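You operate a simulated robot arm through the tools that you are given. There is no shell and no other tool.

You are at the controls of a simulated robot arm. One attempt, no reset.

## Task
Seal the short carton with 60 mm tape ends, then switch the sealer off.
Fine: guides at 32, carton to the yellow mark, press start once and no other key.

Only the result counts: the job must be done as asked and must still hold three seconds after the hand-in. Knocking over, shifting, dropping, spilling or breaking anything else fails it. Lids that push on must go on centred and level and be pressed home; caps that screw on are set level and turned clockwise until they are tight.

## Robot
A 7-joint arm with a three-finger gripper, fixed in place. Base frame: the origin is at the foot of the arm, x ahead of it, y to its left, z up. Units: m, rad, N and s.
Its first joint turns from -2.897 to 2.897 rad. Payload 2.69 kg.
The tool frame sits at the grasp point between the pads (the TCP): z along the fingers, y along the line on which they close. The tips reach 0.03 m beyond it. The gripper opens to 0.128 m. The gripper's body begins 0.117 m behind the TCP.
Orientation is told as [roll, pitch, yaw] about the base's x, y, z axes, in that order, counted from this pose: with the fingers straight down and closing along the base's y, the tool's x points along the base's -x, its y along +y and its z along -z.

## Interface
- The arm moves only by the tool servo_tool. Its argument "series" is a list of rows, each a list of 3 entries, a list of its own where there are three numbers: the finger opening in m, from 0 to 0.128, then the shift along the tool's x, y, z in m, then the turn, a rotation vector about the tool's x, y, z in rad. In form: [[grip, [x, y, z], [ax, ay, az]], ...]. A call has 1 to 20 rows; each row shifts and turns the commanded pose from where the row before left it, along the tool's axes as they then stand. Each row takes 0.2 s and may step no farther than 0.05 m and 0.15 rad from the row before; otherwise, or with a gripper value out of range, the whole call is refused. A pose out of reach is approached as far as the arm can. The call stops where the force on the tool passes 60 N (or 10 N more than at its start, if that is more) or the arm is blocked; 0.2 s more then pass. The fingers move at their own pace and stop on an object; they squeeze with about 40 N. The grip force told is the motor's: it shows also when the fingers shut on nothing. Time passes only in rows, and 0.2 s behind the last, so rows that do not move let the fingers close. The reply holds the time, the measured pose of the TCP, the force on the tool along the base axes, the opening and the grip force, in the units named above and with some noise, with the torque about the TCP (base axes, N m) and any sound that the robot's microphone picked up.
- Cameras (640 x 400 px; columns grow to the right, rows downward): "scene" is fixed at [0.2189, 0.6499, 1.5287]; the picture's right is [-0.79, -0.61, 0.00], its down [-0.29, 0.37, -0.88] and it looks along [0.54, -0.70, -0.47] (base axes); focal length 373 px, centre (320, 200). "wrist" rides on the gripper at [0.058, 0.054, -0.131] in the tool frame; the picture's right is [-0.68, 0.74, 0.00], its down [-0.62, -0.57, -0.55] and it looks along [-0.40, -0.37, 0.84] (tool axes); focal length 234 px, centre (320, 200). There is no depth. A picture from a camera that has moved, and an enlarged one, comes with that camera's place and axes in the base frame and with its lens.
- get_image(camera): a new picture of that camera. No time passes.
- slide_trunk(by): slides the trunk up (or, below 0, down) by that many m; the arm rides with it, the base frame stays. It gives what a move gives, with no picture.
- close_up(camera, box): a new picture of the part [left, top, right, bottom] of that camera's present view, enlarged. No time passes.
- close_job(): hands the job in; it is judged then, once.

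Nothing tells you positions but the pictures and the camera data. Unless the task says otherwise, let go and move clear before handing in.

The tools are called after "Request:" as name(argument=value, ...) on one line, values as JSON. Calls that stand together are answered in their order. servo_tool: Moves the arm, as the interface text tells. Its arguments: {"type":"object","properties":{"series":{"type":"array","items":{"type":"array"}}},"required":["series"]} The other tools are called the same way: slide_trunk (by) slides the trunk up or down; get_image (camera) takes a picture; close_up (camera, box) takes an enlarged picture of a part of a camera's view; close_job () hands the job in.

At the start:

```text
time: 0.0
tcp_pos: [0.631, -0.1381, 1.2658]
ee_rot: [0.0, 0.0, -0.002]
force: [-0.3, 0.2, 0.3]
moment: [-0.02, 0.03, -0.01]
gripper_width: 0.1279
finger_force: 0.2
trunk travel left (down, up): [-0.15, 0.2]
```

scene: 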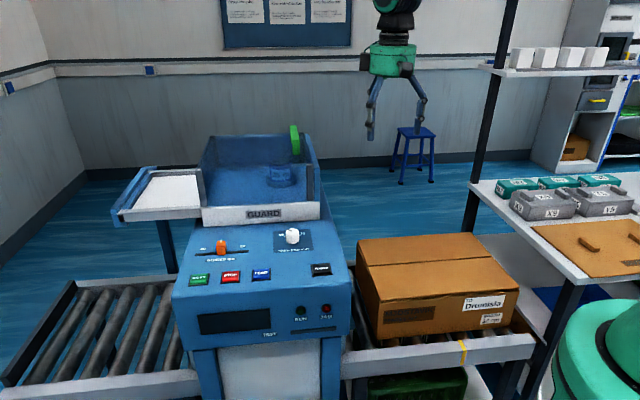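
wrist: 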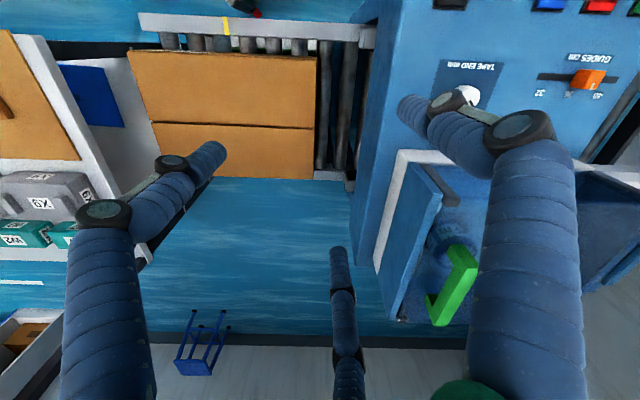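

I see a carton sealer with a control panel (orange guide slider, white tape-end dial, coloured keys), a guard with a green handle, and a carton on the roller conveyor. I'll take close-ups to read the details.

Request:
close_up(camera="scene", box=[170, 220, 360, 340])

Request:
close_up(camera="scene", box=[110, 110, 350, 260])

Request:
close_up(camera="scene", box=[330, 220, 570, 390])

Request:
close_up(camera="scene", box=[210, 0, 360, 60])

Request:
close_up(camera="wrist", box=[360, 0, 640, 200])

Request:
close_up(camera="scene", box=[170, 280, 360, 400])

```text
3.33 times, centred on (265, 280) of scene
camera zoom: at [0.2189, 0.6499, 1.5287], right [-0.79, -0.61, 0.0], down [-0.29, 0.37, -0.88], along [0.54, -0.7, -0.47], focal length 1242 px, centre (503, -67)
```

zoom: 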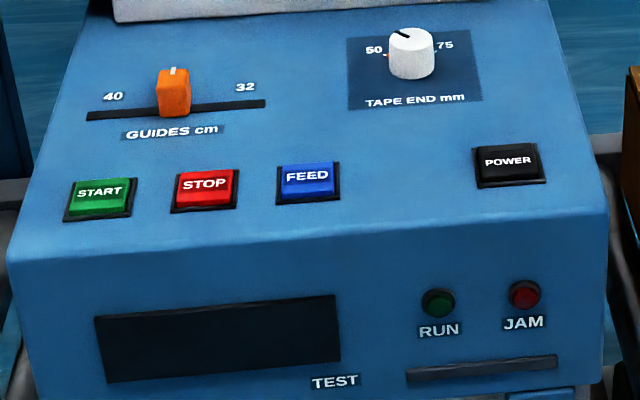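

```text
2.67 times, centred on (230, 185) of scene
camera zoom: at [0.2189, 0.6499, 1.5287], right [-0.79, -0.61, 0.0], down [-0.29, 0.37, -0.88], along [0.54, -0.7, -0.47], focal length 994 px, centre (560, 240)
```

zoom: 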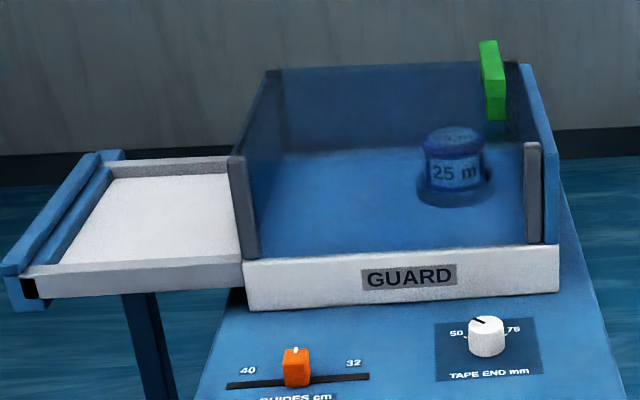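

```text
2.35 times, centred on (450, 305) of scene
camera zoom: at [0.2189, 0.6499, 1.5287], right [-0.79, -0.61, 0.0], down [-0.29, 0.37, -0.88], along [0.54, -0.7, -0.47], focal length 877 px, centre (14, -47)
```

zoom: 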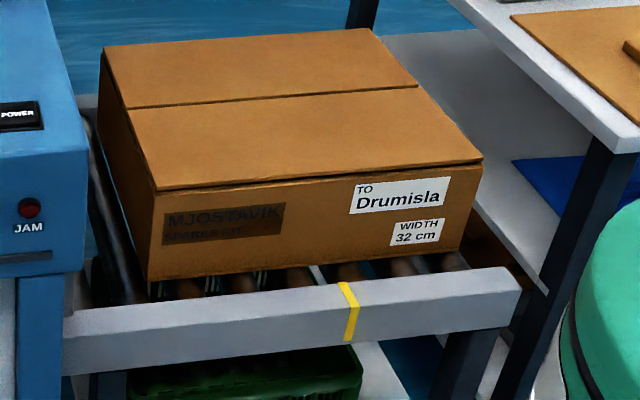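

```text
4.27 times, centred on (285, 30) of scene
camera zoom: at [0.2189, 0.6499, 1.5287], right [-0.79, -0.61, 0.0], down [-0.29, 0.37, -0.88], along [0.54, -0.7, -0.47], focal length 1590 px, centre (469, 925)
```

zoom: 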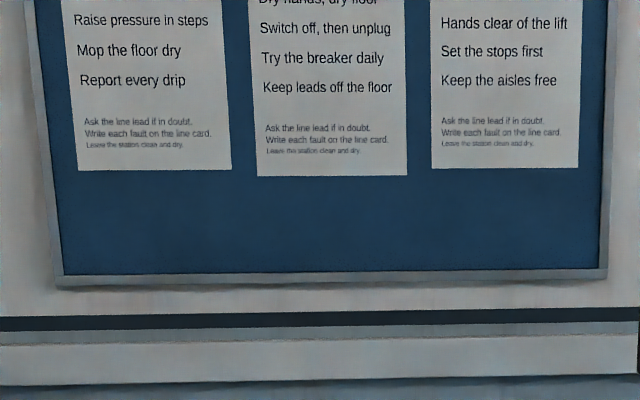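

```text
2.00 times, centred on (500, 100) of wrist
camera zoom: at [0.5718, -0.0836, 1.3966], right [0.68, 0.74, 0.0], down [0.62, -0.57, 0.55], along [0.4, -0.37, -0.84], focal length 468 px, centre (-40, 400)
```

zoom: 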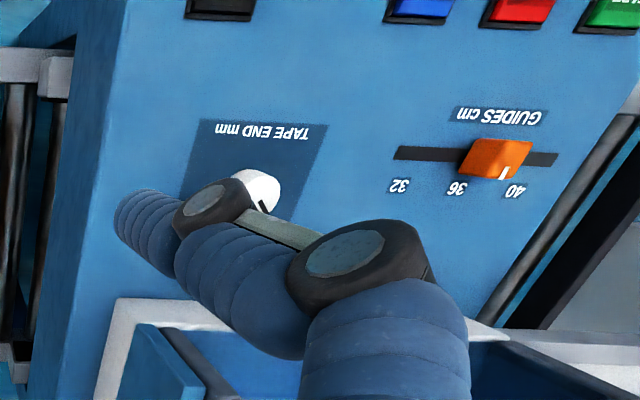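

```text
3.33 times, centred on (265, 340) of scene
camera zoom: at [0.2189, 0.6499, 1.5287], right [-0.79, -0.61, 0.0], down [-0.29, 0.37, -0.88], along [0.54, -0.7, -0.47], focal length 1242 px, centre (503, -267)
```

zoom: 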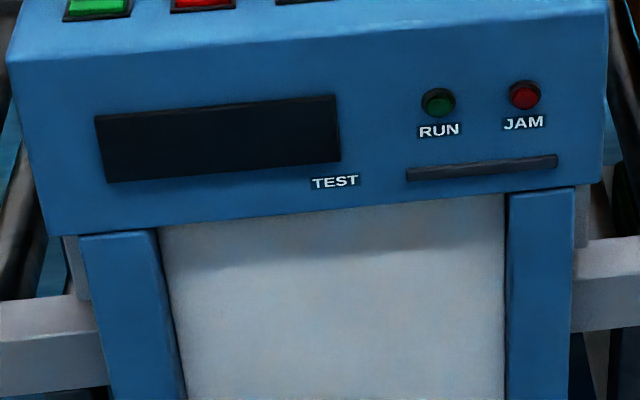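

The panel faces the scene camera, with the guide slider near (0.88, 0.195, 0.99) and the dial near (0.774, 0.048, 0.995). I'll raise the hand and carry it over to get a better view of the panel and guard.

Request:
servo_tool(series=[[0.128, [0.013, 0.039, -0.008], [0, 0, 0]], [0.128, [0.013, 0.039, -0.008], [0, 0, 0]], [0.128, [0.013, 0.039, -0.008], [0, 0, 0]], [0.128, [0.013, 0.039, -0.008], [0, 0, 0]], [0.128, [0.013, 0.039, -0.008], [0, 0, 0]], [0.128, [0.013, 0.039, -0.008], [0, 0, 0]], [0.128, [0.013, 0.039, -0.008], [0, 0, 0]], [0.128, [0.013, 0.039, -0.008], [0, 0, 0]], [0.128, [0.013, 0.039, -0.008], [0, 0, 0]], [0.128, [0.013, 0.039, -0.008], [0, 0, 0]]])

Request:
get_image(camera="wrist")

Request:
get_image(camera="scene")

```text
time: 2.2
tcp_pos: [0.5018, 0.2519, 1.3458]
ee_rot: [0.001, -0.001, 0.001]
force: [0.0, -0.7, -0.6]
moment: [-0.02, 0.0, -0.02]
gripper_width: 0.128
finger_force: 0.1
trunk travel left (down, up): [-0.15, 0.2]
```

```text
taken
camera wrist: at [0.4419, 0.3072, 1.4764], right [0.68, 0.74, 0.0], down [0.62, -0.57, 0.55], along [0.4, -0.37, -0.84], focal length 234 px, centre (320, 200)
```

wrist: 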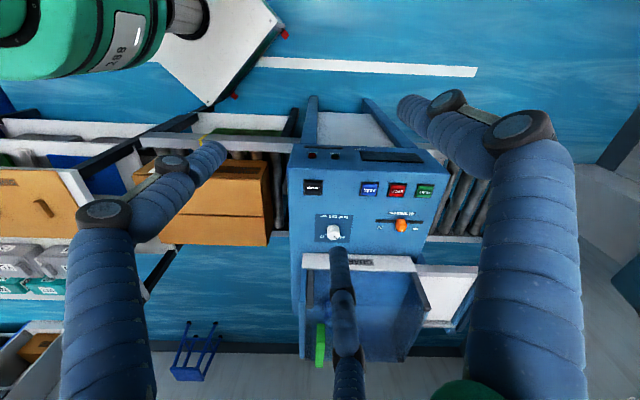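

```text
taken
```

scene: 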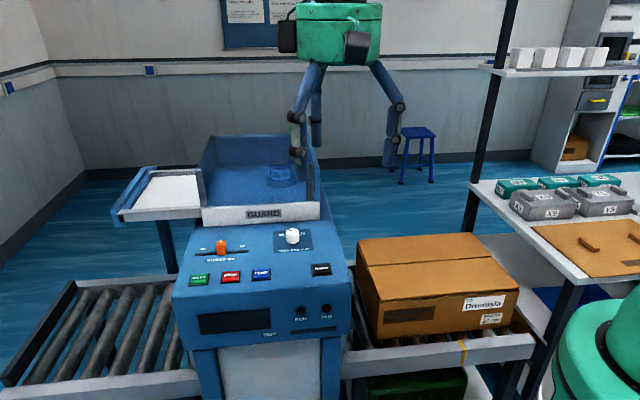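

The guard, keys, dial and slider are now all in the wrist view. I'll enlarge those parts to read them and measure positions.

Request:
close_up(camera="wrist", box=[280, 130, 460, 260])

Request:
close_up(camera="wrist", box=[280, 240, 500, 378])

Request:
close_up(camera="wrist", box=[120, 120, 312, 260])

Request:
close_up(camera="scene", box=[170, 220, 266, 280])

Request:
close_up(camera="scene", box=[260, 220, 356, 280])

Request:
close_up(camera="scene", box=[180, 290, 356, 400])

```text
3.08 times, centred on (370, 195) of wrist
camera zoom: at [0.4419, 0.3072, 1.4764], right [0.68, 0.74, 0.0], down [0.62, -0.57, 0.55], along [0.4, -0.37, -0.84], focal length 720 px, centre (166, 215)
```

zoom: 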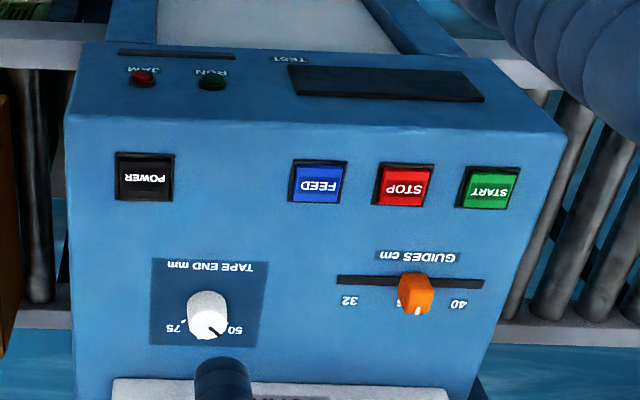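

```text
2.90 times, centred on (390, 309) of wrist
camera zoom: at [0.4419, 0.3072, 1.4764], right [0.68, 0.74, 0.0], down [0.62, -0.57, 0.55], along [0.4, -0.37, -0.84], focal length 679 px, centre (117, -116)
```

zoom: 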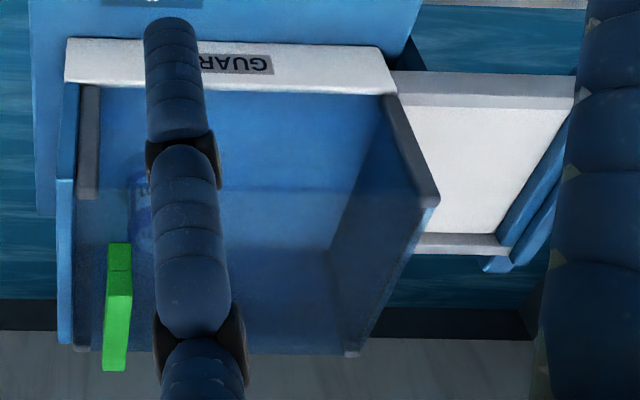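

```text
2.86 times, centred on (216, 190) of wrist
camera zoom: at [0.4419, 0.3072, 1.4764], right [0.68, 0.74, 0.0], down [0.62, -0.57, 0.55], along [0.4, -0.37, -0.84], focal length 669 px, centre (617, 229)
```

zoom: 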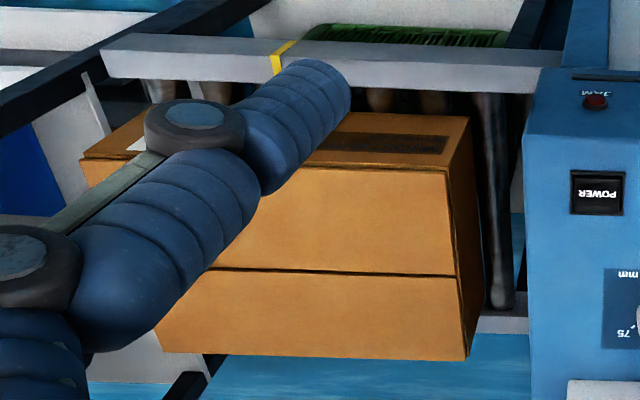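

```text
6.67 times, centred on (218, 250) of scene
camera zoom: at [0.2189, 0.6499, 1.5287], right [-0.79, -0.61, 0.0], down [-0.29, 0.37, -0.88], along [0.54, -0.7, -0.47], focal length 2484 px, centre (1000, -133)
```

zoom: 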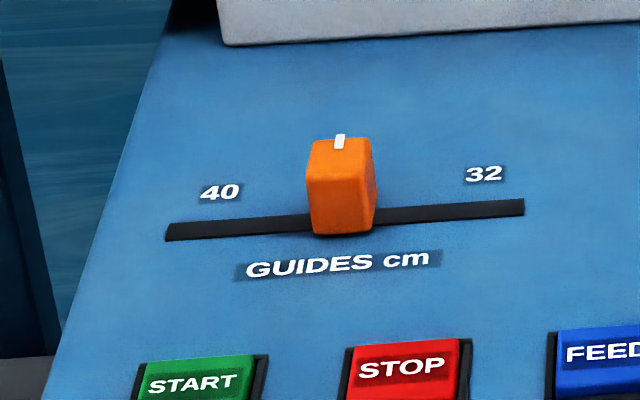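

```text
6.67 times, centred on (308, 250) of scene
camera zoom: at [0.2189, 0.6499, 1.5287], right [-0.79, -0.61, 0.0], down [-0.29, 0.37, -0.88], along [0.54, -0.7, -0.47], focal length 2484 px, centre (400, -133)
```

zoom: 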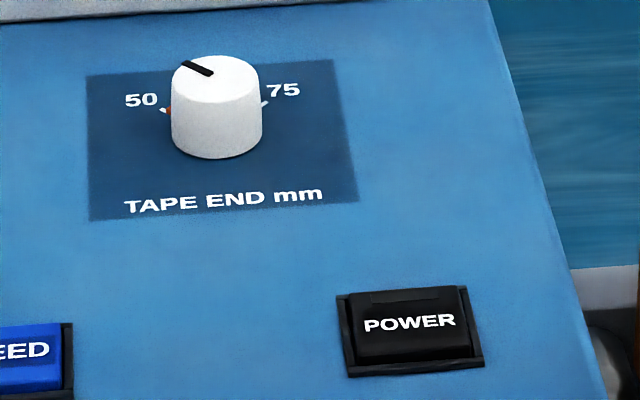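

```text
3.64 times, centred on (268, 345) of scene
camera zoom: at [0.2189, 0.6499, 1.5287], right [-0.79, -0.61, 0.0], down [-0.29, 0.37, -0.88], along [0.54, -0.7, -0.47], focal length 1355 px, centre (509, -327)
```

zoom: 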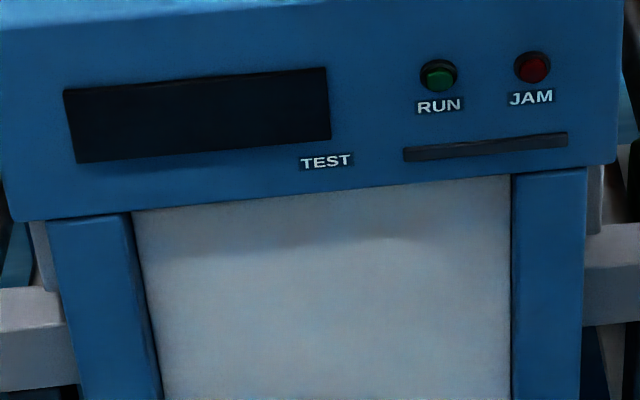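

Triangulated so far: the START key is at about (0.832, 0.297, 0.986), the POWER key at about (0.642, 0.099, 0.979), and the panel is turned about 45°. I'll bring the camera over the guard and dial to see the hidden scale and how the guard stands.

Request:
servo_tool(series=[[0.128, [-0.034, -0.021, -0.012], [0, 0, 0]], [0.128, [-0.034, -0.021, -0.012], [0, 0, 0]], [0.128, [-0.034, -0.021, -0.012], [0, 0, 0]], [0.128, [-0.034, -0.021, -0.012], [0, 0, 0]], [0.128, [-0.034, -0.021, -0.012], [0, 0, 0]], [0.128, [-0.034, -0.021, -0.012], [0, 0, 0]], [0.128, [-0.034, -0.021, -0.012], [0, 0, 0]], [0.128, [-0.034, -0.021, -0.012], [0, 0, 0]], [0.128, [-0.034, -0.021, -0.012], [0, 0, 0]], [0.128, [-0.034, -0.021, -0.012], [0, 0, 0]]])

Request:
get_image(camera="wrist")

Request:
get_image(camera="scene")

```text
time: 4.4
tcp_pos: [0.8445, 0.0399, 1.4655]
ee_rot: [-0.001, 0.0, 0.0]
force: [0.9, -0.3, -1.2]
moment: [0.03, 0.01, -0.02]
gripper_width: 0.1276
finger_force: 0.0
trunk travel left (down, up): [-0.15, 0.2]
```

```text
taken
camera wrist: at [0.7846, 0.0948, 1.5957], right [0.68, 0.74, 0.0], down [0.62, -0.57, 0.55], along [0.4, -0.37, -0.84], focal length 234 px, centre (320, 200)
```

wrist: 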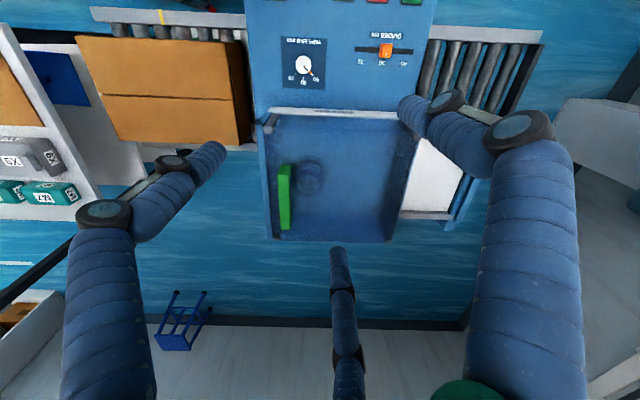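

```text
taken
```

scene: 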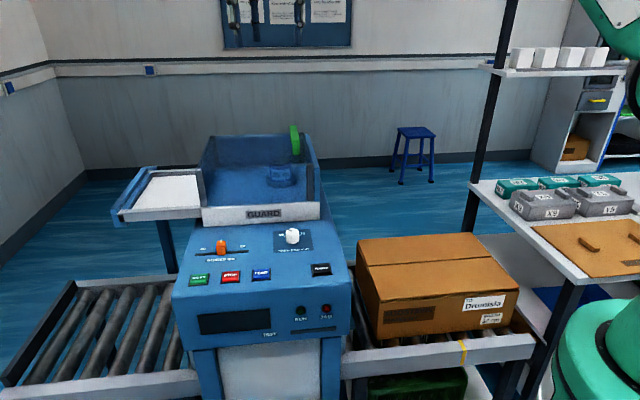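

The guard and dial are both clear of the fingers now. I'll zoom in on them and on the carton.

Request:
close_up(camera="wrist", box=[264, 20, 360, 80])

Request:
close_up(camera="wrist", box=[240, 95, 480, 245])

Request:
close_up(camera="wrist", box=[344, 5, 440, 65])

Request:
close_up(camera="wrist", box=[60, 0, 300, 150])

Request:
close_up(camera="scene", box=[460, 160, 640, 280])

Request:
close_up(camera="scene", box=[190, 120, 340, 220])

```text
6.67 times, centred on (312, 50) of wrist
camera zoom: at [0.7846, 0.0948, 1.5957], right [0.68, 0.74, 0.0], down [0.62, -0.57, 0.55], along [0.4, -0.37, -0.84], focal length 1561 px, centre (373, 1200)
```

zoom: 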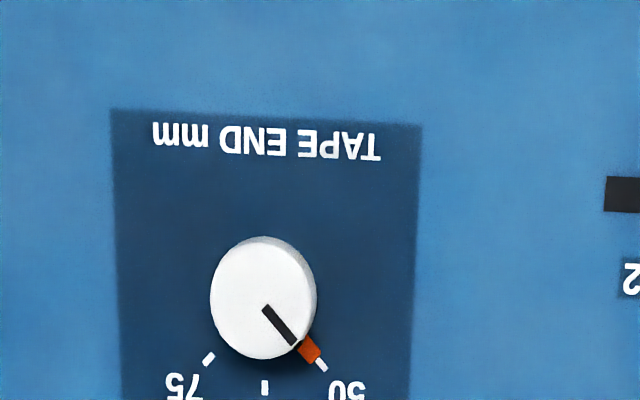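

```text
2.67 times, centred on (360, 170) of wrist
camera zoom: at [0.7846, 0.0948, 1.5957], right [0.68, 0.74, 0.0], down [0.62, -0.57, 0.55], along [0.4, -0.37, -0.84], focal length 624 px, centre (213, 280)
```

zoom: 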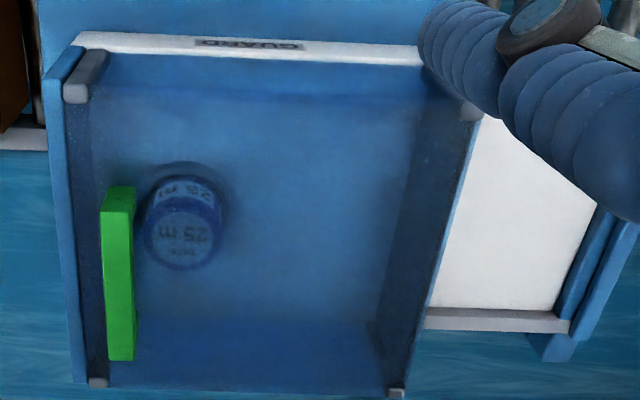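

```text
6.67 times, centred on (392, 35) of wrist
camera zoom: at [0.7846, 0.0948, 1.5957], right [0.68, 0.74, 0.0], down [0.62, -0.57, 0.55], along [0.4, -0.37, -0.84], focal length 1561 px, centre (-160, 1300)
```

zoom: 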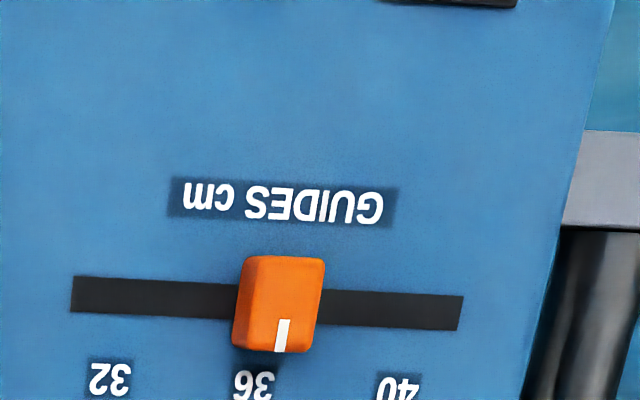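

```text
2.67 times, centred on (180, 75) of wrist
camera zoom: at [0.7846, 0.0948, 1.5957], right [0.68, 0.74, 0.0], down [0.62, -0.57, 0.55], along [0.4, -0.37, -0.84], focal length 624 px, centre (693, 533)
```

zoom: 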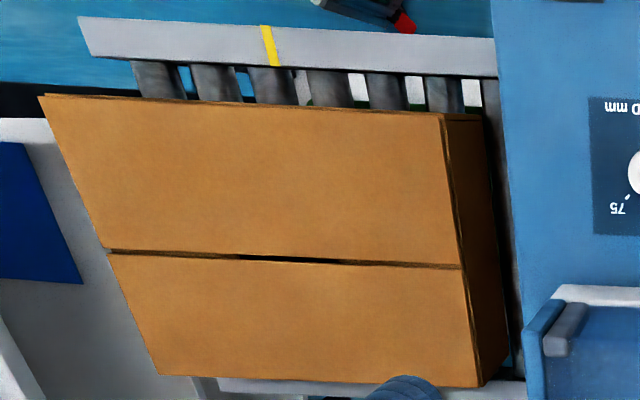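

```text
3.33 times, centred on (550, 220) of scene
camera zoom: at [0.2189, 0.6499, 1.5287], right [-0.79, -0.61, 0.0], down [-0.29, 0.37, -0.88], along [0.54, -0.7, -0.47], focal length 1242 px, centre (-447, 133)
```

zoom: 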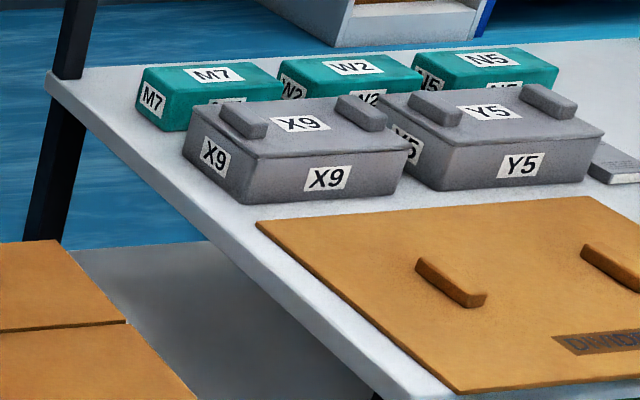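

```text
4.00 times, centred on (265, 170) of scene
camera zoom: at [0.2189, 0.6499, 1.5287], right [-0.79, -0.61, 0.0], down [-0.29, 0.37, -0.88], along [0.54, -0.7, -0.47], focal length 1491 px, centre (540, 320)
```

zoom: 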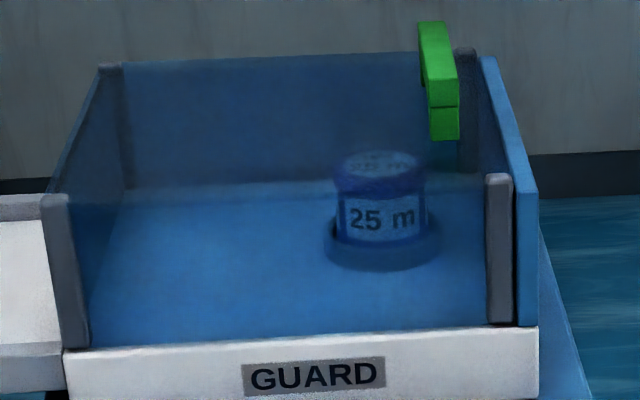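

The guard looks closed, with the 25 m tape roll under it. The slider is just above 36, and the dial seems to be at 50, so I'll check the lower dial labels.

Request:
close_up(camera="wrist", box=[264, 45, 360, 105])

Request:
close_up(camera="wrist", box=[344, 25, 440, 85])

Request:
close_up(camera="wrist", box=[240, 170, 400, 270])

Request:
close_up(camera="scene", box=[100, 150, 228, 230])

Request:
close_up(camera="scene", box=[330, 220, 420, 360])

```text
6.67 times, centred on (312, 75) of wrist
camera zoom: at [0.7846, 0.0948, 1.5957], right [0.68, 0.74, 0.0], down [0.62, -0.57, 0.55], along [0.4, -0.37, -0.84], focal length 1561 px, centre (373, 1033)
```

zoom: 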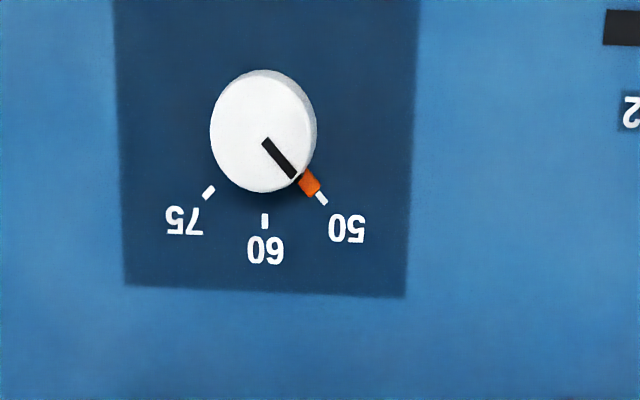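

```text
6.67 times, centred on (392, 55) of wrist
camera zoom: at [0.7846, 0.0948, 1.5957], right [0.68, 0.74, 0.0], down [0.62, -0.57, 0.55], along [0.4, -0.37, -0.84], focal length 1561 px, centre (-160, 1167)
```

zoom: 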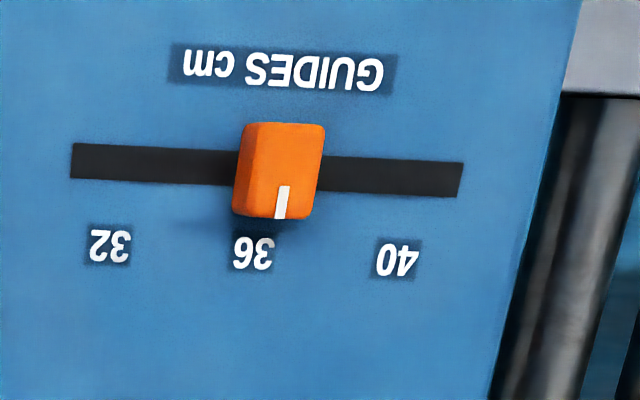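

```text
4.00 times, centred on (320, 220) of wrist
camera zoom: at [0.7846, 0.0948, 1.5957], right [0.68, 0.74, 0.0], down [0.62, -0.57, 0.55], along [0.4, -0.37, -0.84], focal length 937 px, centre (320, 120)
```

zoom: 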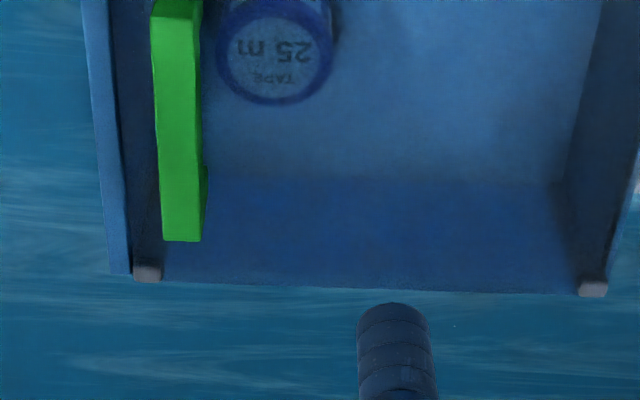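

```text
5.00 times, centred on (164, 190) of scene
camera zoom: at [0.2189, 0.6499, 1.5287], right [-0.79, -0.61, 0.0], down [-0.29, 0.37, -0.88], along [0.54, -0.7, -0.47], focal length 1863 px, centre (1100, 250)
```

zoom: 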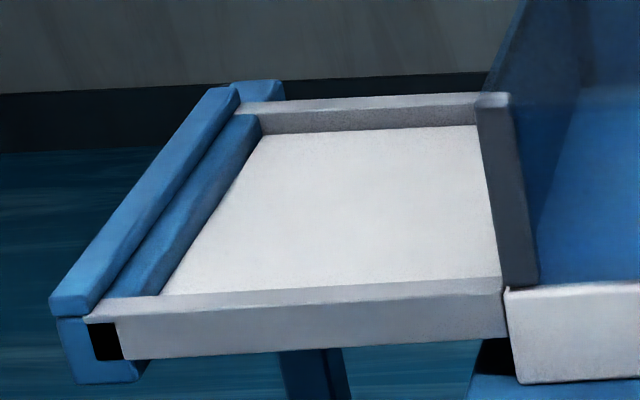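

```text
2.86 times, centred on (375, 290) of scene
camera zoom: at [0.2189, 0.6499, 1.5287], right [-0.79, -0.61, 0.0], down [-0.29, 0.37, -0.88], along [0.54, -0.7, -0.47], focal length 1065 px, centre (163, -57)
```

zoom: 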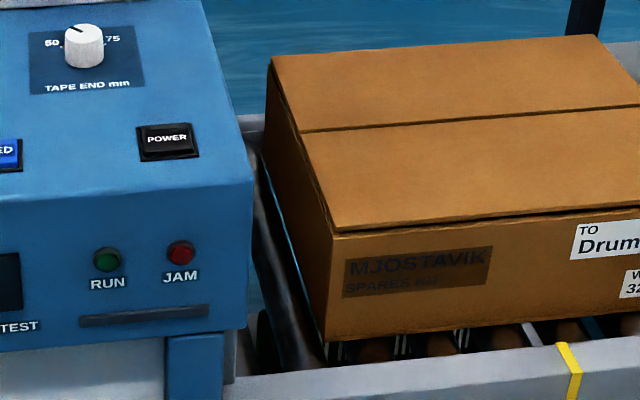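

The dial points at 50 and needs to go 45° clockwise to 60. The slider is near 36 and must go to the 32 end. Before working close to things I'll shut the fingers in free air to see how the gripper looks closed.

Request:
servo_tool(series=[[0.0, [0, 0, 0], [0, 0, 0]], [0.0, [0, 0, 0], [0, 0, 0]], [0.0, [0, 0, 0], [0, 0, 0]], [0.0, [0, 0, 0], [0, 0, 0]]])

Request:
get_image(camera="wrist")

```text
time: 5.4
tcp_pos: [0.8417, 0.0401, 1.4658]
ee_rot: [0.0, 0.002, -0.001]
force: [0.3, 1.2, -0.5]
moment: [0.03, -0.01, 0.02]
gripper_width: 0.0019
finger_force: 30.8
trunk travel left (down, up): [-0.15, 0.2]
```

```text
taken
camera wrist: at [0.7836, 0.0952, 1.5969], right [0.68, 0.74, 0.0], down [0.62, -0.57, 0.55], along [0.4, -0.37, -0.84], focal length 234 px, centre (320, 200)
```

wrist: 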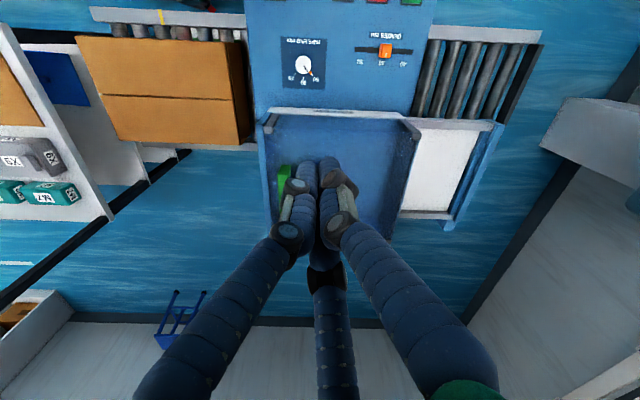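

The gripper closes cleanly on the tool axis. In machine axes, e runs along the feed and n towards the operator. There the slot spans about e 0.698–0.830 at n −0.487, z 0.973. The yellow mark is at e 0.109, and the carton spans e −0.097 to 0.34. I'll turn the tool 45° to line up with the machine, then hover beside the slider.

Request:
servo_tool(series=[[0.0, [0, 0, 0], [0, 0, -0.131]], [0.0, [0, 0, 0], [0, 0, -0.131]], [0.0, [0, 0, 0], [0, 0, -0.131]], [0.0, [0, 0, 0], [0, 0, -0.131]], [0.0, [0, 0, 0], [0, 0, -0.131]], [0.0, [0, 0, 0], [0, 0, -0.1304]], [0.0, [-0.039, 0.016, 0.02], [0, 0, 0]], [0.0, [-0.039, 0.016, 0.02], [0, 0, 0]], [0.0, [-0.039, 0.016, 0.02], [0, 0, 0]], [0.0, [-0.039, 0.016, 0.02], [0, 0, 0]], [0.0, [-0.039, 0.016, 0.02], [0, 0, 0]], [0.0, [0, 0, 0.04], [0, 0, 0]], [0.0, [0, 0, 0.04], [0, 0, 0]], [0.0, [0, 0, 0.04], [0, 0, 0]], [0.0, [0, 0, 0.04], [0, 0, 0]], [0.0, [0, 0, 0.04], [0, 0, 0]], [0.0, [0, 0, 0.04], [0, 0, 0]]])

Request:
get_image(camera="wrist")

Request:
get_image(camera="scene")

```text
time: 9.0
tcp_pos: [0.9235, 0.2361, 1.1257]
ee_rot: [0.0, 0.0, 0.787]
force: [-0.6, -0.2, -0.5]
moment: [0.04, 0.05, 0.0]
gripper_width: 0.0021
finger_force: 31.0
trunk travel left (down, up): [-0.15, 0.2]
```

```text
taken
camera wrist: at [0.8442, 0.2333, 1.2561], right [-0.04, 1.0, 0.0], down [0.84, 0.04, 0.55], along [0.55, 0.02, -0.84], focal length 234 px, centre (320, 200)
```

wrist: 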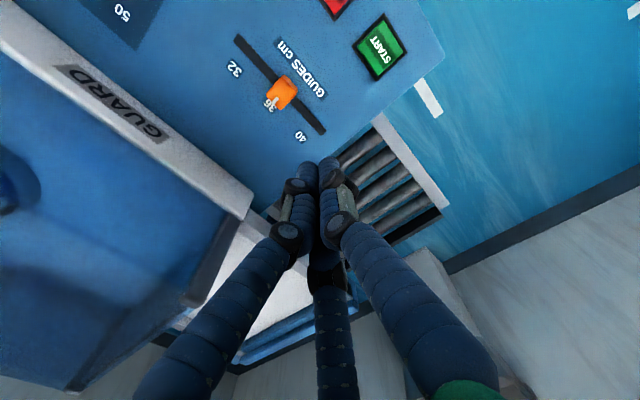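

```text
taken
```

scene: 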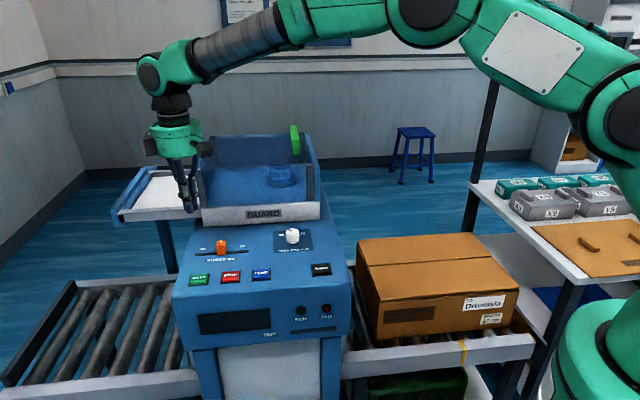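

The tool is lined up at e 0.820, n −0.486. I'll zoom in to fix the slider's position before going down.

Request:
close_up(camera="wrist", box=[210, 20, 370, 120])

Request:
close_up(camera="scene", box=[130, 120, 290, 220])

```text
4.00 times, centred on (290, 70) of wrist
camera zoom: at [0.8442, 0.2333, 1.2561], right [-0.04, 1.0, 0.0], down [0.84, 0.04, 0.55], along [0.55, 0.02, -0.84], focal length 937 px, centre (440, 720)
```

zoom: 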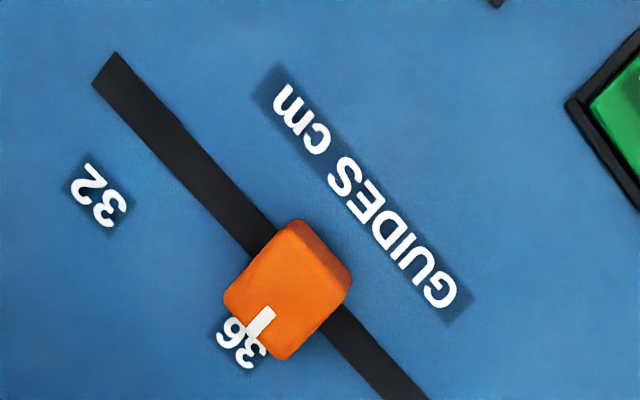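

```text
4.00 times, centred on (210, 170) of scene
camera zoom: at [0.2189, 0.6499, 1.5287], right [-0.79, -0.61, 0.0], down [-0.29, 0.37, -0.88], along [0.54, -0.7, -0.47], focal length 1491 px, centre (760, 320)
```

zoom: 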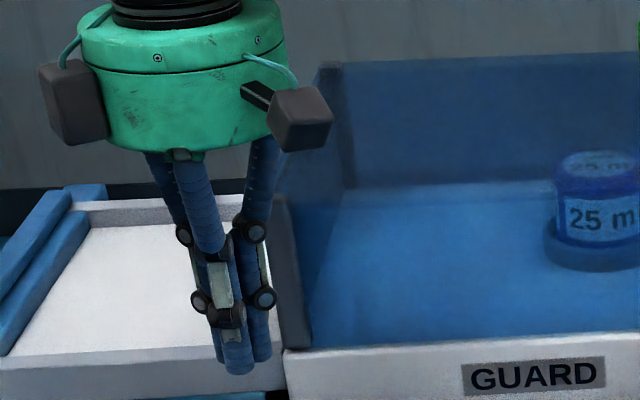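

The slider sits exactly at 36 (e 0.7635, n −0.486). I'll lower the closed fingertips beside it and push it towards 32 in steps.

Request:
servo_tool(series=[[0.0, [0, 0, 0.035], [0, 0, 0]], [0.0, [0, 0, 0.035], [0, 0, 0]], [0.0, [0, 0, 0.025], [0, 0, 0]], [0.0, [0, 0, 0.015], [0, 0, 0]], [0.0, [0.015, 0, 0], [0, 0, 0]], [0.0, [0.01, 0, 0], [0, 0, 0]], [0.0, [0.01, 0, 0], [0, 0, 0]], [0.0, [0.01, 0, 0], [0, 0, 0]], [0.0, [0.01, 0, 0], [0, 0, 0]], [0.0, [0.01, 0, 0], [0, 0, 0]]])

Request:
get_image(camera="wrist")

Request:
close_up(camera="scene", box=[160, 200, 320, 300])

```text
time: 11.2
tcp_pos: [0.8752, 0.1903, 1.016]
ee_rot: [0.001, 0.001, 0.785]
force: [0.3, -0.3, -0.1]
moment: [0.03, 0.02, 0.01]
gripper_width: 0.0023
finger_force: 31.0
trunk travel left (down, up): [-0.15, 0.2]
```

```text
taken
camera wrist: at [0.7963, 0.1877, 1.147], right [-0.04, 1.0, 0.0], down [0.84, 0.04, 0.55], along [0.55, 0.02, -0.84], focal length 234 px, centre (320, 200)
```

wrist: 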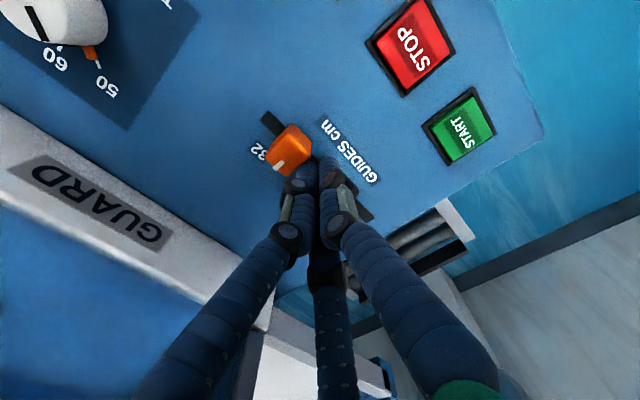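

```text
4.00 times, centred on (240, 250) of scene
camera zoom: at [0.2189, 0.6499, 1.5287], right [-0.79, -0.61, 0.0], down [-0.29, 0.37, -0.88], along [0.54, -0.7, -0.47], focal length 1491 px, centre (640, 0)
```

zoom: 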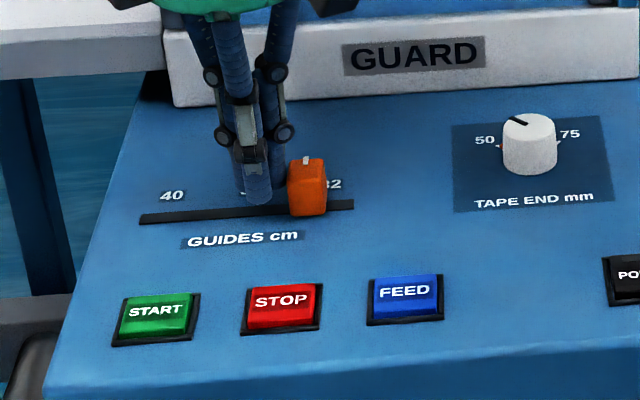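

The slider is moving freely ahead of the fingers. I'll push it on towards the 32 end in small steps.

Request:
servo_tool(series=[[0.0, [0.006, 0, 0], [0, 0, 0]], [0.0, [0.005, 0, 0], [0, 0, 0]], [0.0, [0.004, 0, 0], [0, 0, 0]]])

Request:
close_up(camera="wrist", box=[220, 70, 380, 170])

Request:
close_up(camera="scene", box=[180, 220, 276, 280])

```text
time: 12.0
tcp_pos: [0.8676, 0.181, 1.0164]
ee_rot: [-0.003, -0.002, 0.786]
force: [9.9, 9.2, -3.3]
moment: [0.1, -0.28, 0.04]
gripper_width: 0.0018
finger_force: 31.3
trunk travel left (down, up): [-0.15, 0.2]
```

```text
4.00 times, centred on (300, 120) of wrist
camera zoom: at [0.7871, 0.1788, 1.1471], right [-0.04, 1.0, 0.0], down [0.83, 0.04, 0.55], along [0.55, 0.02, -0.83], focal length 937 px, centre (400, 520)
```

zoom: 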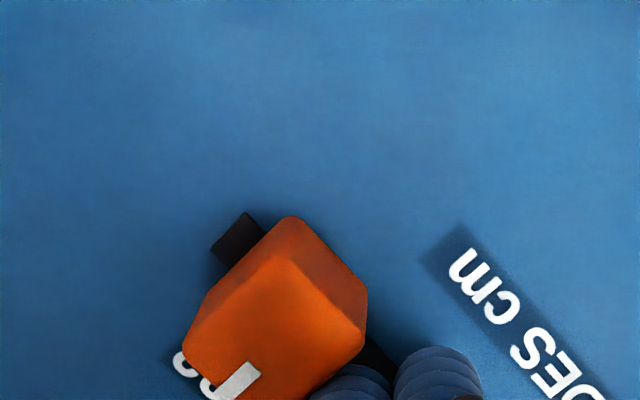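

```text
6.67 times, centred on (228, 250) of scene
camera zoom: at [0.2189, 0.6499, 1.5287], right [-0.79, -0.61, 0.0], down [-0.29, 0.37, -0.88], along [0.54, -0.7, -0.47], focal length 2484 px, centre (933, -133)
```

zoom: 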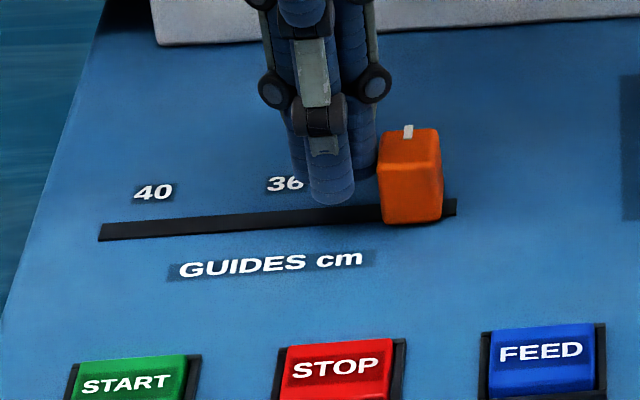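

The resistance has risen to about 13 N at the 32 end, so the slider is on its stop. I'll back off, rise and check it.

Request:
servo_tool(series=[[0.0, [-0.015, 0, 0], [0, 0, 0]], [0.0, [-0.01, 0, 0], [0, 0, 0]], [0.0, [0, 0, -0.04], [0, 0, 0]], [0.0, [0, 0, -0.04], [0, 0, 0]], [0.0, [0, 0, -0.04], [0, 0, 0]], [0.0, [0.03, 0, 0], [0, 0, 0]], [0.0, [0.03, 0, 0], [0, 0, 0]]])

Request:
get_image(camera="wrist")

Request:
close_up(camera="wrist", box=[180, 40, 340, 140])

Request:
close_up(camera="scene", box=[180, 220, 276, 280])

```text
time: 13.6
tcp_pos: [0.8382, 0.1563, 1.1377]
ee_rot: [-0.001, -0.001, 0.786]
force: [0.4, -0.6, -0.2]
moment: [0.03, 0.01, 0.0]
gripper_width: 0.0023
finger_force: 31.4
trunk travel left (down, up): [-0.15, 0.2]
```

```text
taken
camera wrist: at [0.7594, 0.1536, 1.2677], right [-0.04, 1.0, 0.0], down [0.84, 0.04, 0.55], along [0.55, 0.02, -0.84], focal length 234 px, centre (320, 200)
```

wrist: 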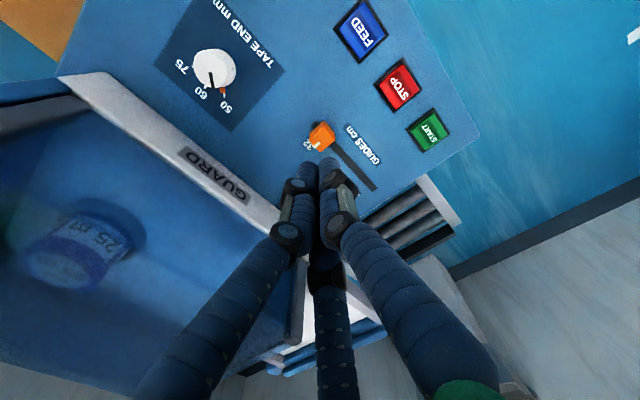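

```text
4.00 times, centred on (260, 90) of wrist
camera zoom: at [0.7594, 0.1536, 1.2677], right [-0.04, 1.0, 0.0], down [0.84, 0.04, 0.55], along [0.55, 0.02, -0.84], focal length 937 px, centre (560, 640)
```

zoom: 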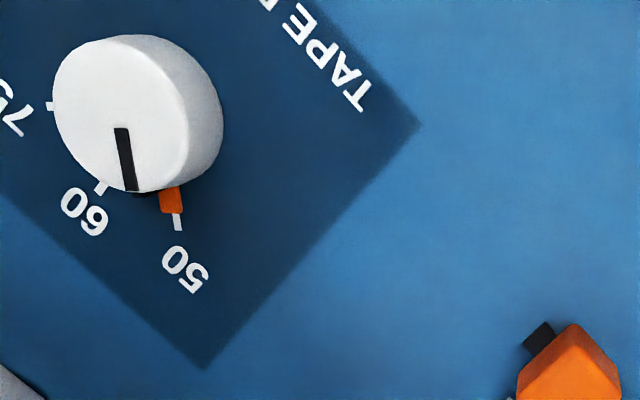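

```text
6.67 times, centred on (228, 250) of scene
camera zoom: at [0.2189, 0.6499, 1.5287], right [-0.79, -0.61, 0.0], down [-0.29, 0.37, -0.88], along [0.54, -0.7, -0.47], focal length 2484 px, centre (933, -133)
```

zoom: 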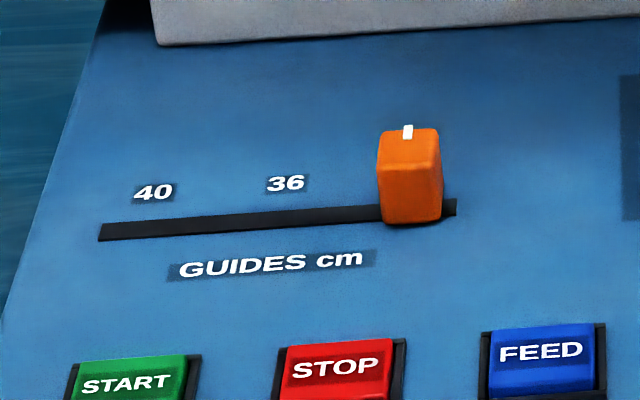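

The guide is seated at 32. Next is the dial, centred at about e 0.585, n −0.521. I'll move above it with the fingers part open.

Request:
servo_tool(series=[[0.06, [0.04, -0.013, 0], [0, 0, 0]], [0.06, [0.04, -0.013, 0], [0, 0, 0]], [0.06, [0.038, -0.013, 0], [0, 0, 0]], [0.06, [0, 0, 0.04], [0, 0, 0]], [0.06, [0, 0, 0.03], [0, 0, 0]]])

Request:
get_image(camera="wrist")

Request:
close_up(camera="scene", box=[220, 170, 380, 270])

```text
time: 14.8
tcp_pos: [0.7868, 0.044, 1.0635]
ee_rot: [0.0, 0.003, 0.788]
force: [0.7, 0.2, -0.7]
moment: [0.01, 0.03, -0.01]
gripper_width: 0.0601
finger_force: 0.0
trunk travel left (down, up): [-0.15, 0.2]
```

```text
taken
camera wrist: at [0.707, 0.0416, 1.1938], right [-0.04, 1.0, 0.0], down [0.84, 0.04, 0.55], along [0.55, 0.02, -0.84], focal length 234 px, centre (320, 200)
```

wrist: 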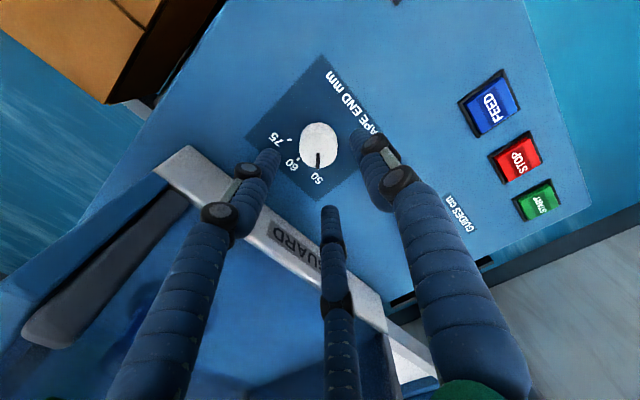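

```text
4.00 times, centred on (300, 220) of scene
camera zoom: at [0.2189, 0.6499, 1.5287], right [-0.79, -0.61, 0.0], down [-0.29, 0.37, -0.88], along [0.54, -0.7, -0.47], focal length 1491 px, centre (400, 120)
```

zoom: 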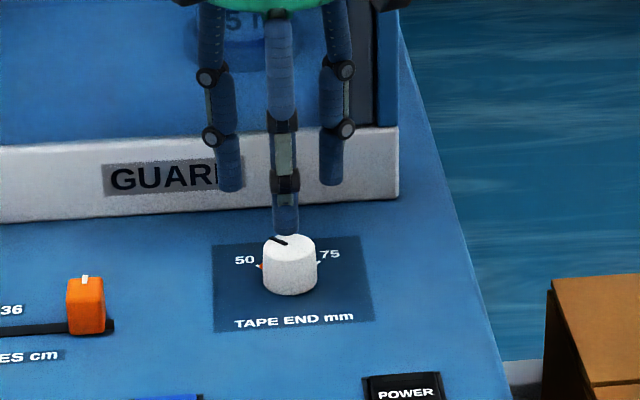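

The dial is right between the fingers. I'll trim the position, go down over it and close on it.

Request:
servo_tool(series=[[0.06, [0.0035, 0.0045, 0.02], [0, 0, 0]], [0.06, [0, 0, 0.02], [0, 0, 0]], [0.06, [0, 0, 0.009], [0, 0, 0]], [0.0, [0, 0, 0], [0, 0, 0]], [0.0, [0, 0, 0], [0, 0, 0]], [0.0, [0, 0, 0], [0, 0, 0]]])

Request:
get_image(camera="wrist")

Request:
close_up(camera="scene", box=[220, 190, 380, 290])

```text
time: 16.2
tcp_pos: [0.7824, 0.045, 1.0183]
ee_rot: [-0.002, -0.002, 0.786]
force: [12.3, 1.3, -1.3]
moment: [-0.07, -0.59, 0.03]
gripper_width: 0.036
finger_force: 40.1
trunk travel left (down, up): [-0.15, 0.2]
```

```text
taken
camera wrist: at [0.7016, 0.0428, 1.148], right [-0.04, 1.0, 0.0], down [0.83, 0.04, 0.55], along [0.55, 0.02, -0.84], focal length 234 px, centre (320, 200)
```

wrist: 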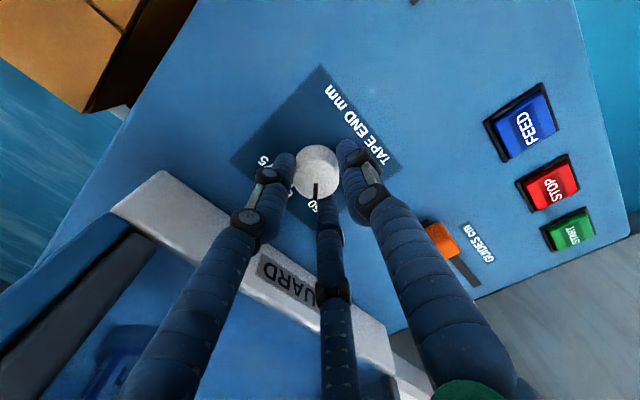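

```text
4.00 times, centred on (300, 240) of scene
camera zoom: at [0.2189, 0.6499, 1.5287], right [-0.79, -0.61, 0.0], down [-0.29, 0.37, -0.88], along [0.54, -0.7, -0.47], focal length 1491 px, centre (400, 40)
```

zoom: 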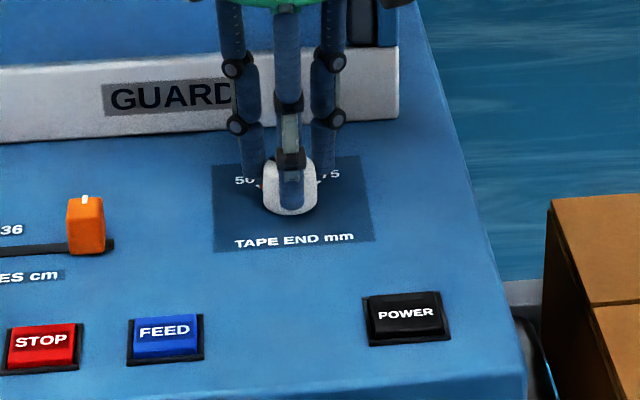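

The dial is gripped (opening 36 mm). I'll turn it 45° clockwise.

Request:
servo_tool(series=[[0.0, [-0.001, -0.001, 0], [0, 0, 0]], [0.0, [0, 0, 0], [0, 0, 0.131]], [0.0, [0, 0, 0], [0, 0, 0.131]], [0.0, [0, 0, 0], [0, 0, 0.131]], [0.0, [0, 0, 0], [0, 0, 0.131]], [0.0, [0, 0, 0], [0, 0, 0.131]], [0.0, [0, 0, 0], [0, 0, 0.131]], [0.0, [0, 0, 0], [0, 0, 0]]])

Request:
get_image(camera="wrist")

Request:
close_up(camera="wrist", box=[240, 100, 400, 200])

```text
time: 18.0
tcp_pos: [0.7843, 0.0423, 1.0171]
ee_rot: [0.0, -0.003, -0.002]
force: [46.7, -23.6, 8.6]
moment: [-1.22, -1.1, -0.06]
gripper_width: 0.0332
finger_force: 45.0
trunk travel left (down, up): [-0.15, 0.2]
```

```text
taken
camera wrist: at [0.7248, 0.0972, 1.1478], right [0.68, 0.73, 0.0], down [0.61, -0.57, 0.55], along [0.41, -0.37, -0.83], focal length 234 px, centre (320, 200)
```

wrist: 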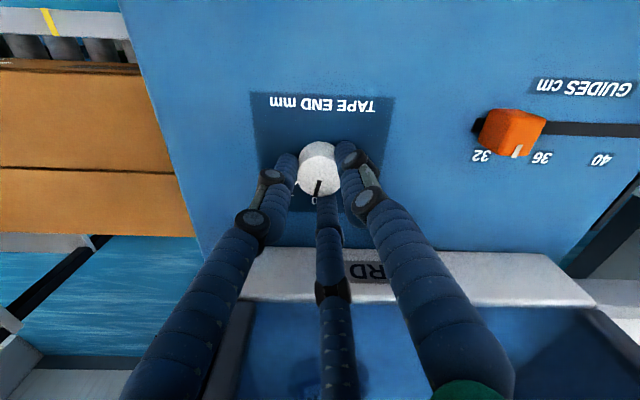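

```text
4.00 times, centred on (320, 150) of wrist
camera zoom: at [0.7248, 0.0972, 1.1478], right [0.68, 0.73, 0.0], down [0.61, -0.57, 0.55], along [0.41, -0.37, -0.83], focal length 937 px, centre (320, 400)
```

zoom: 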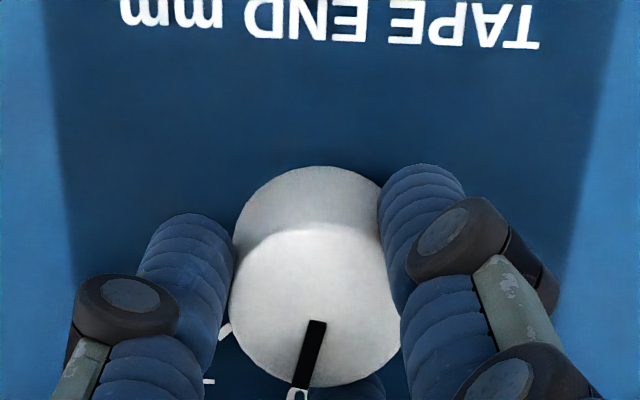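

The pointer has come round to about 60, though there is some side load on the grip. I'll open, rise and check the reading.

Request:
servo_tool(series=[[0.06, [0, 0, 0], [0, 0, 0]], [0.06, [0, 0, 0], [0, 0, 0]], [0.06, [0, 0, -0.03], [0, 0, 0]], [0.06, [0, 0, -0.04], [0, 0, 0]], [0.06, [0, 0, -0.04], [0, 0, 0]], [0.06, [0.02, 0.02, -0.04], [0, 0, 0]], [0.06, [0, 0, -0.04], [0, 0, 0]]])

Request:
get_image(camera="wrist")

Request:
close_up(camera="wrist", box=[260, 90, 420, 190])

```text
time: 19.6
tcp_pos: [0.7602, 0.0645, 1.2081]
ee_rot: [-0.001, 0.001, -0.002]
force: [-0.6, -0.3, 0.5]
moment: [-0.06, -0.04, 0.01]
gripper_width: 0.06
finger_force: 0.1
trunk travel left (down, up): [-0.15, 0.2]
```

```text
taken
camera wrist: at [0.7012, 0.1207, 1.3391], right [0.68, 0.74, 0.0], down [0.62, -0.57, 0.55], along [0.4, -0.37, -0.84], focal length 234 px, centre (320, 200)
```

wrist: 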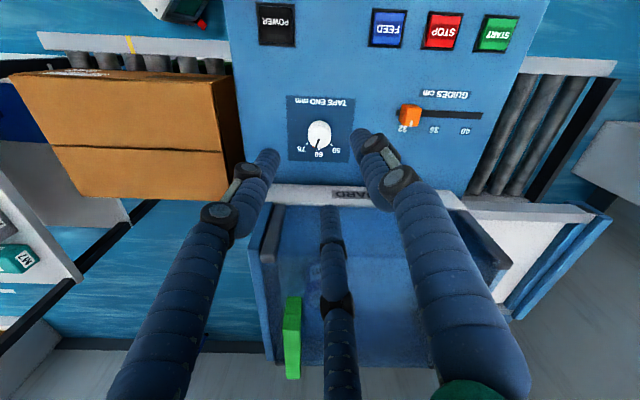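

```text
4.00 times, centred on (340, 140) of wrist
camera zoom: at [0.7012, 0.1207, 1.3391], right [0.68, 0.74, 0.0], down [0.62, -0.57, 0.55], along [0.4, -0.37, -0.84], focal length 937 px, centre (240, 440)
```

zoom: 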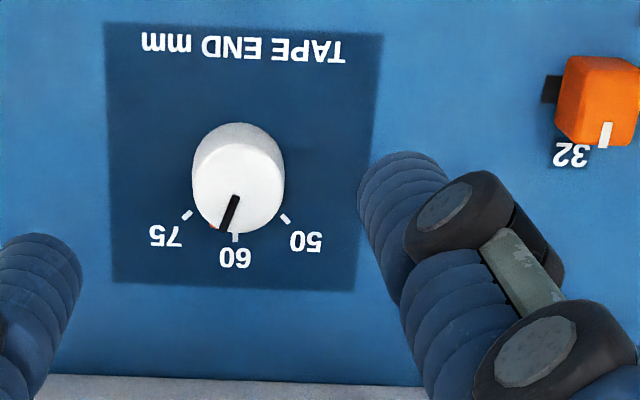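

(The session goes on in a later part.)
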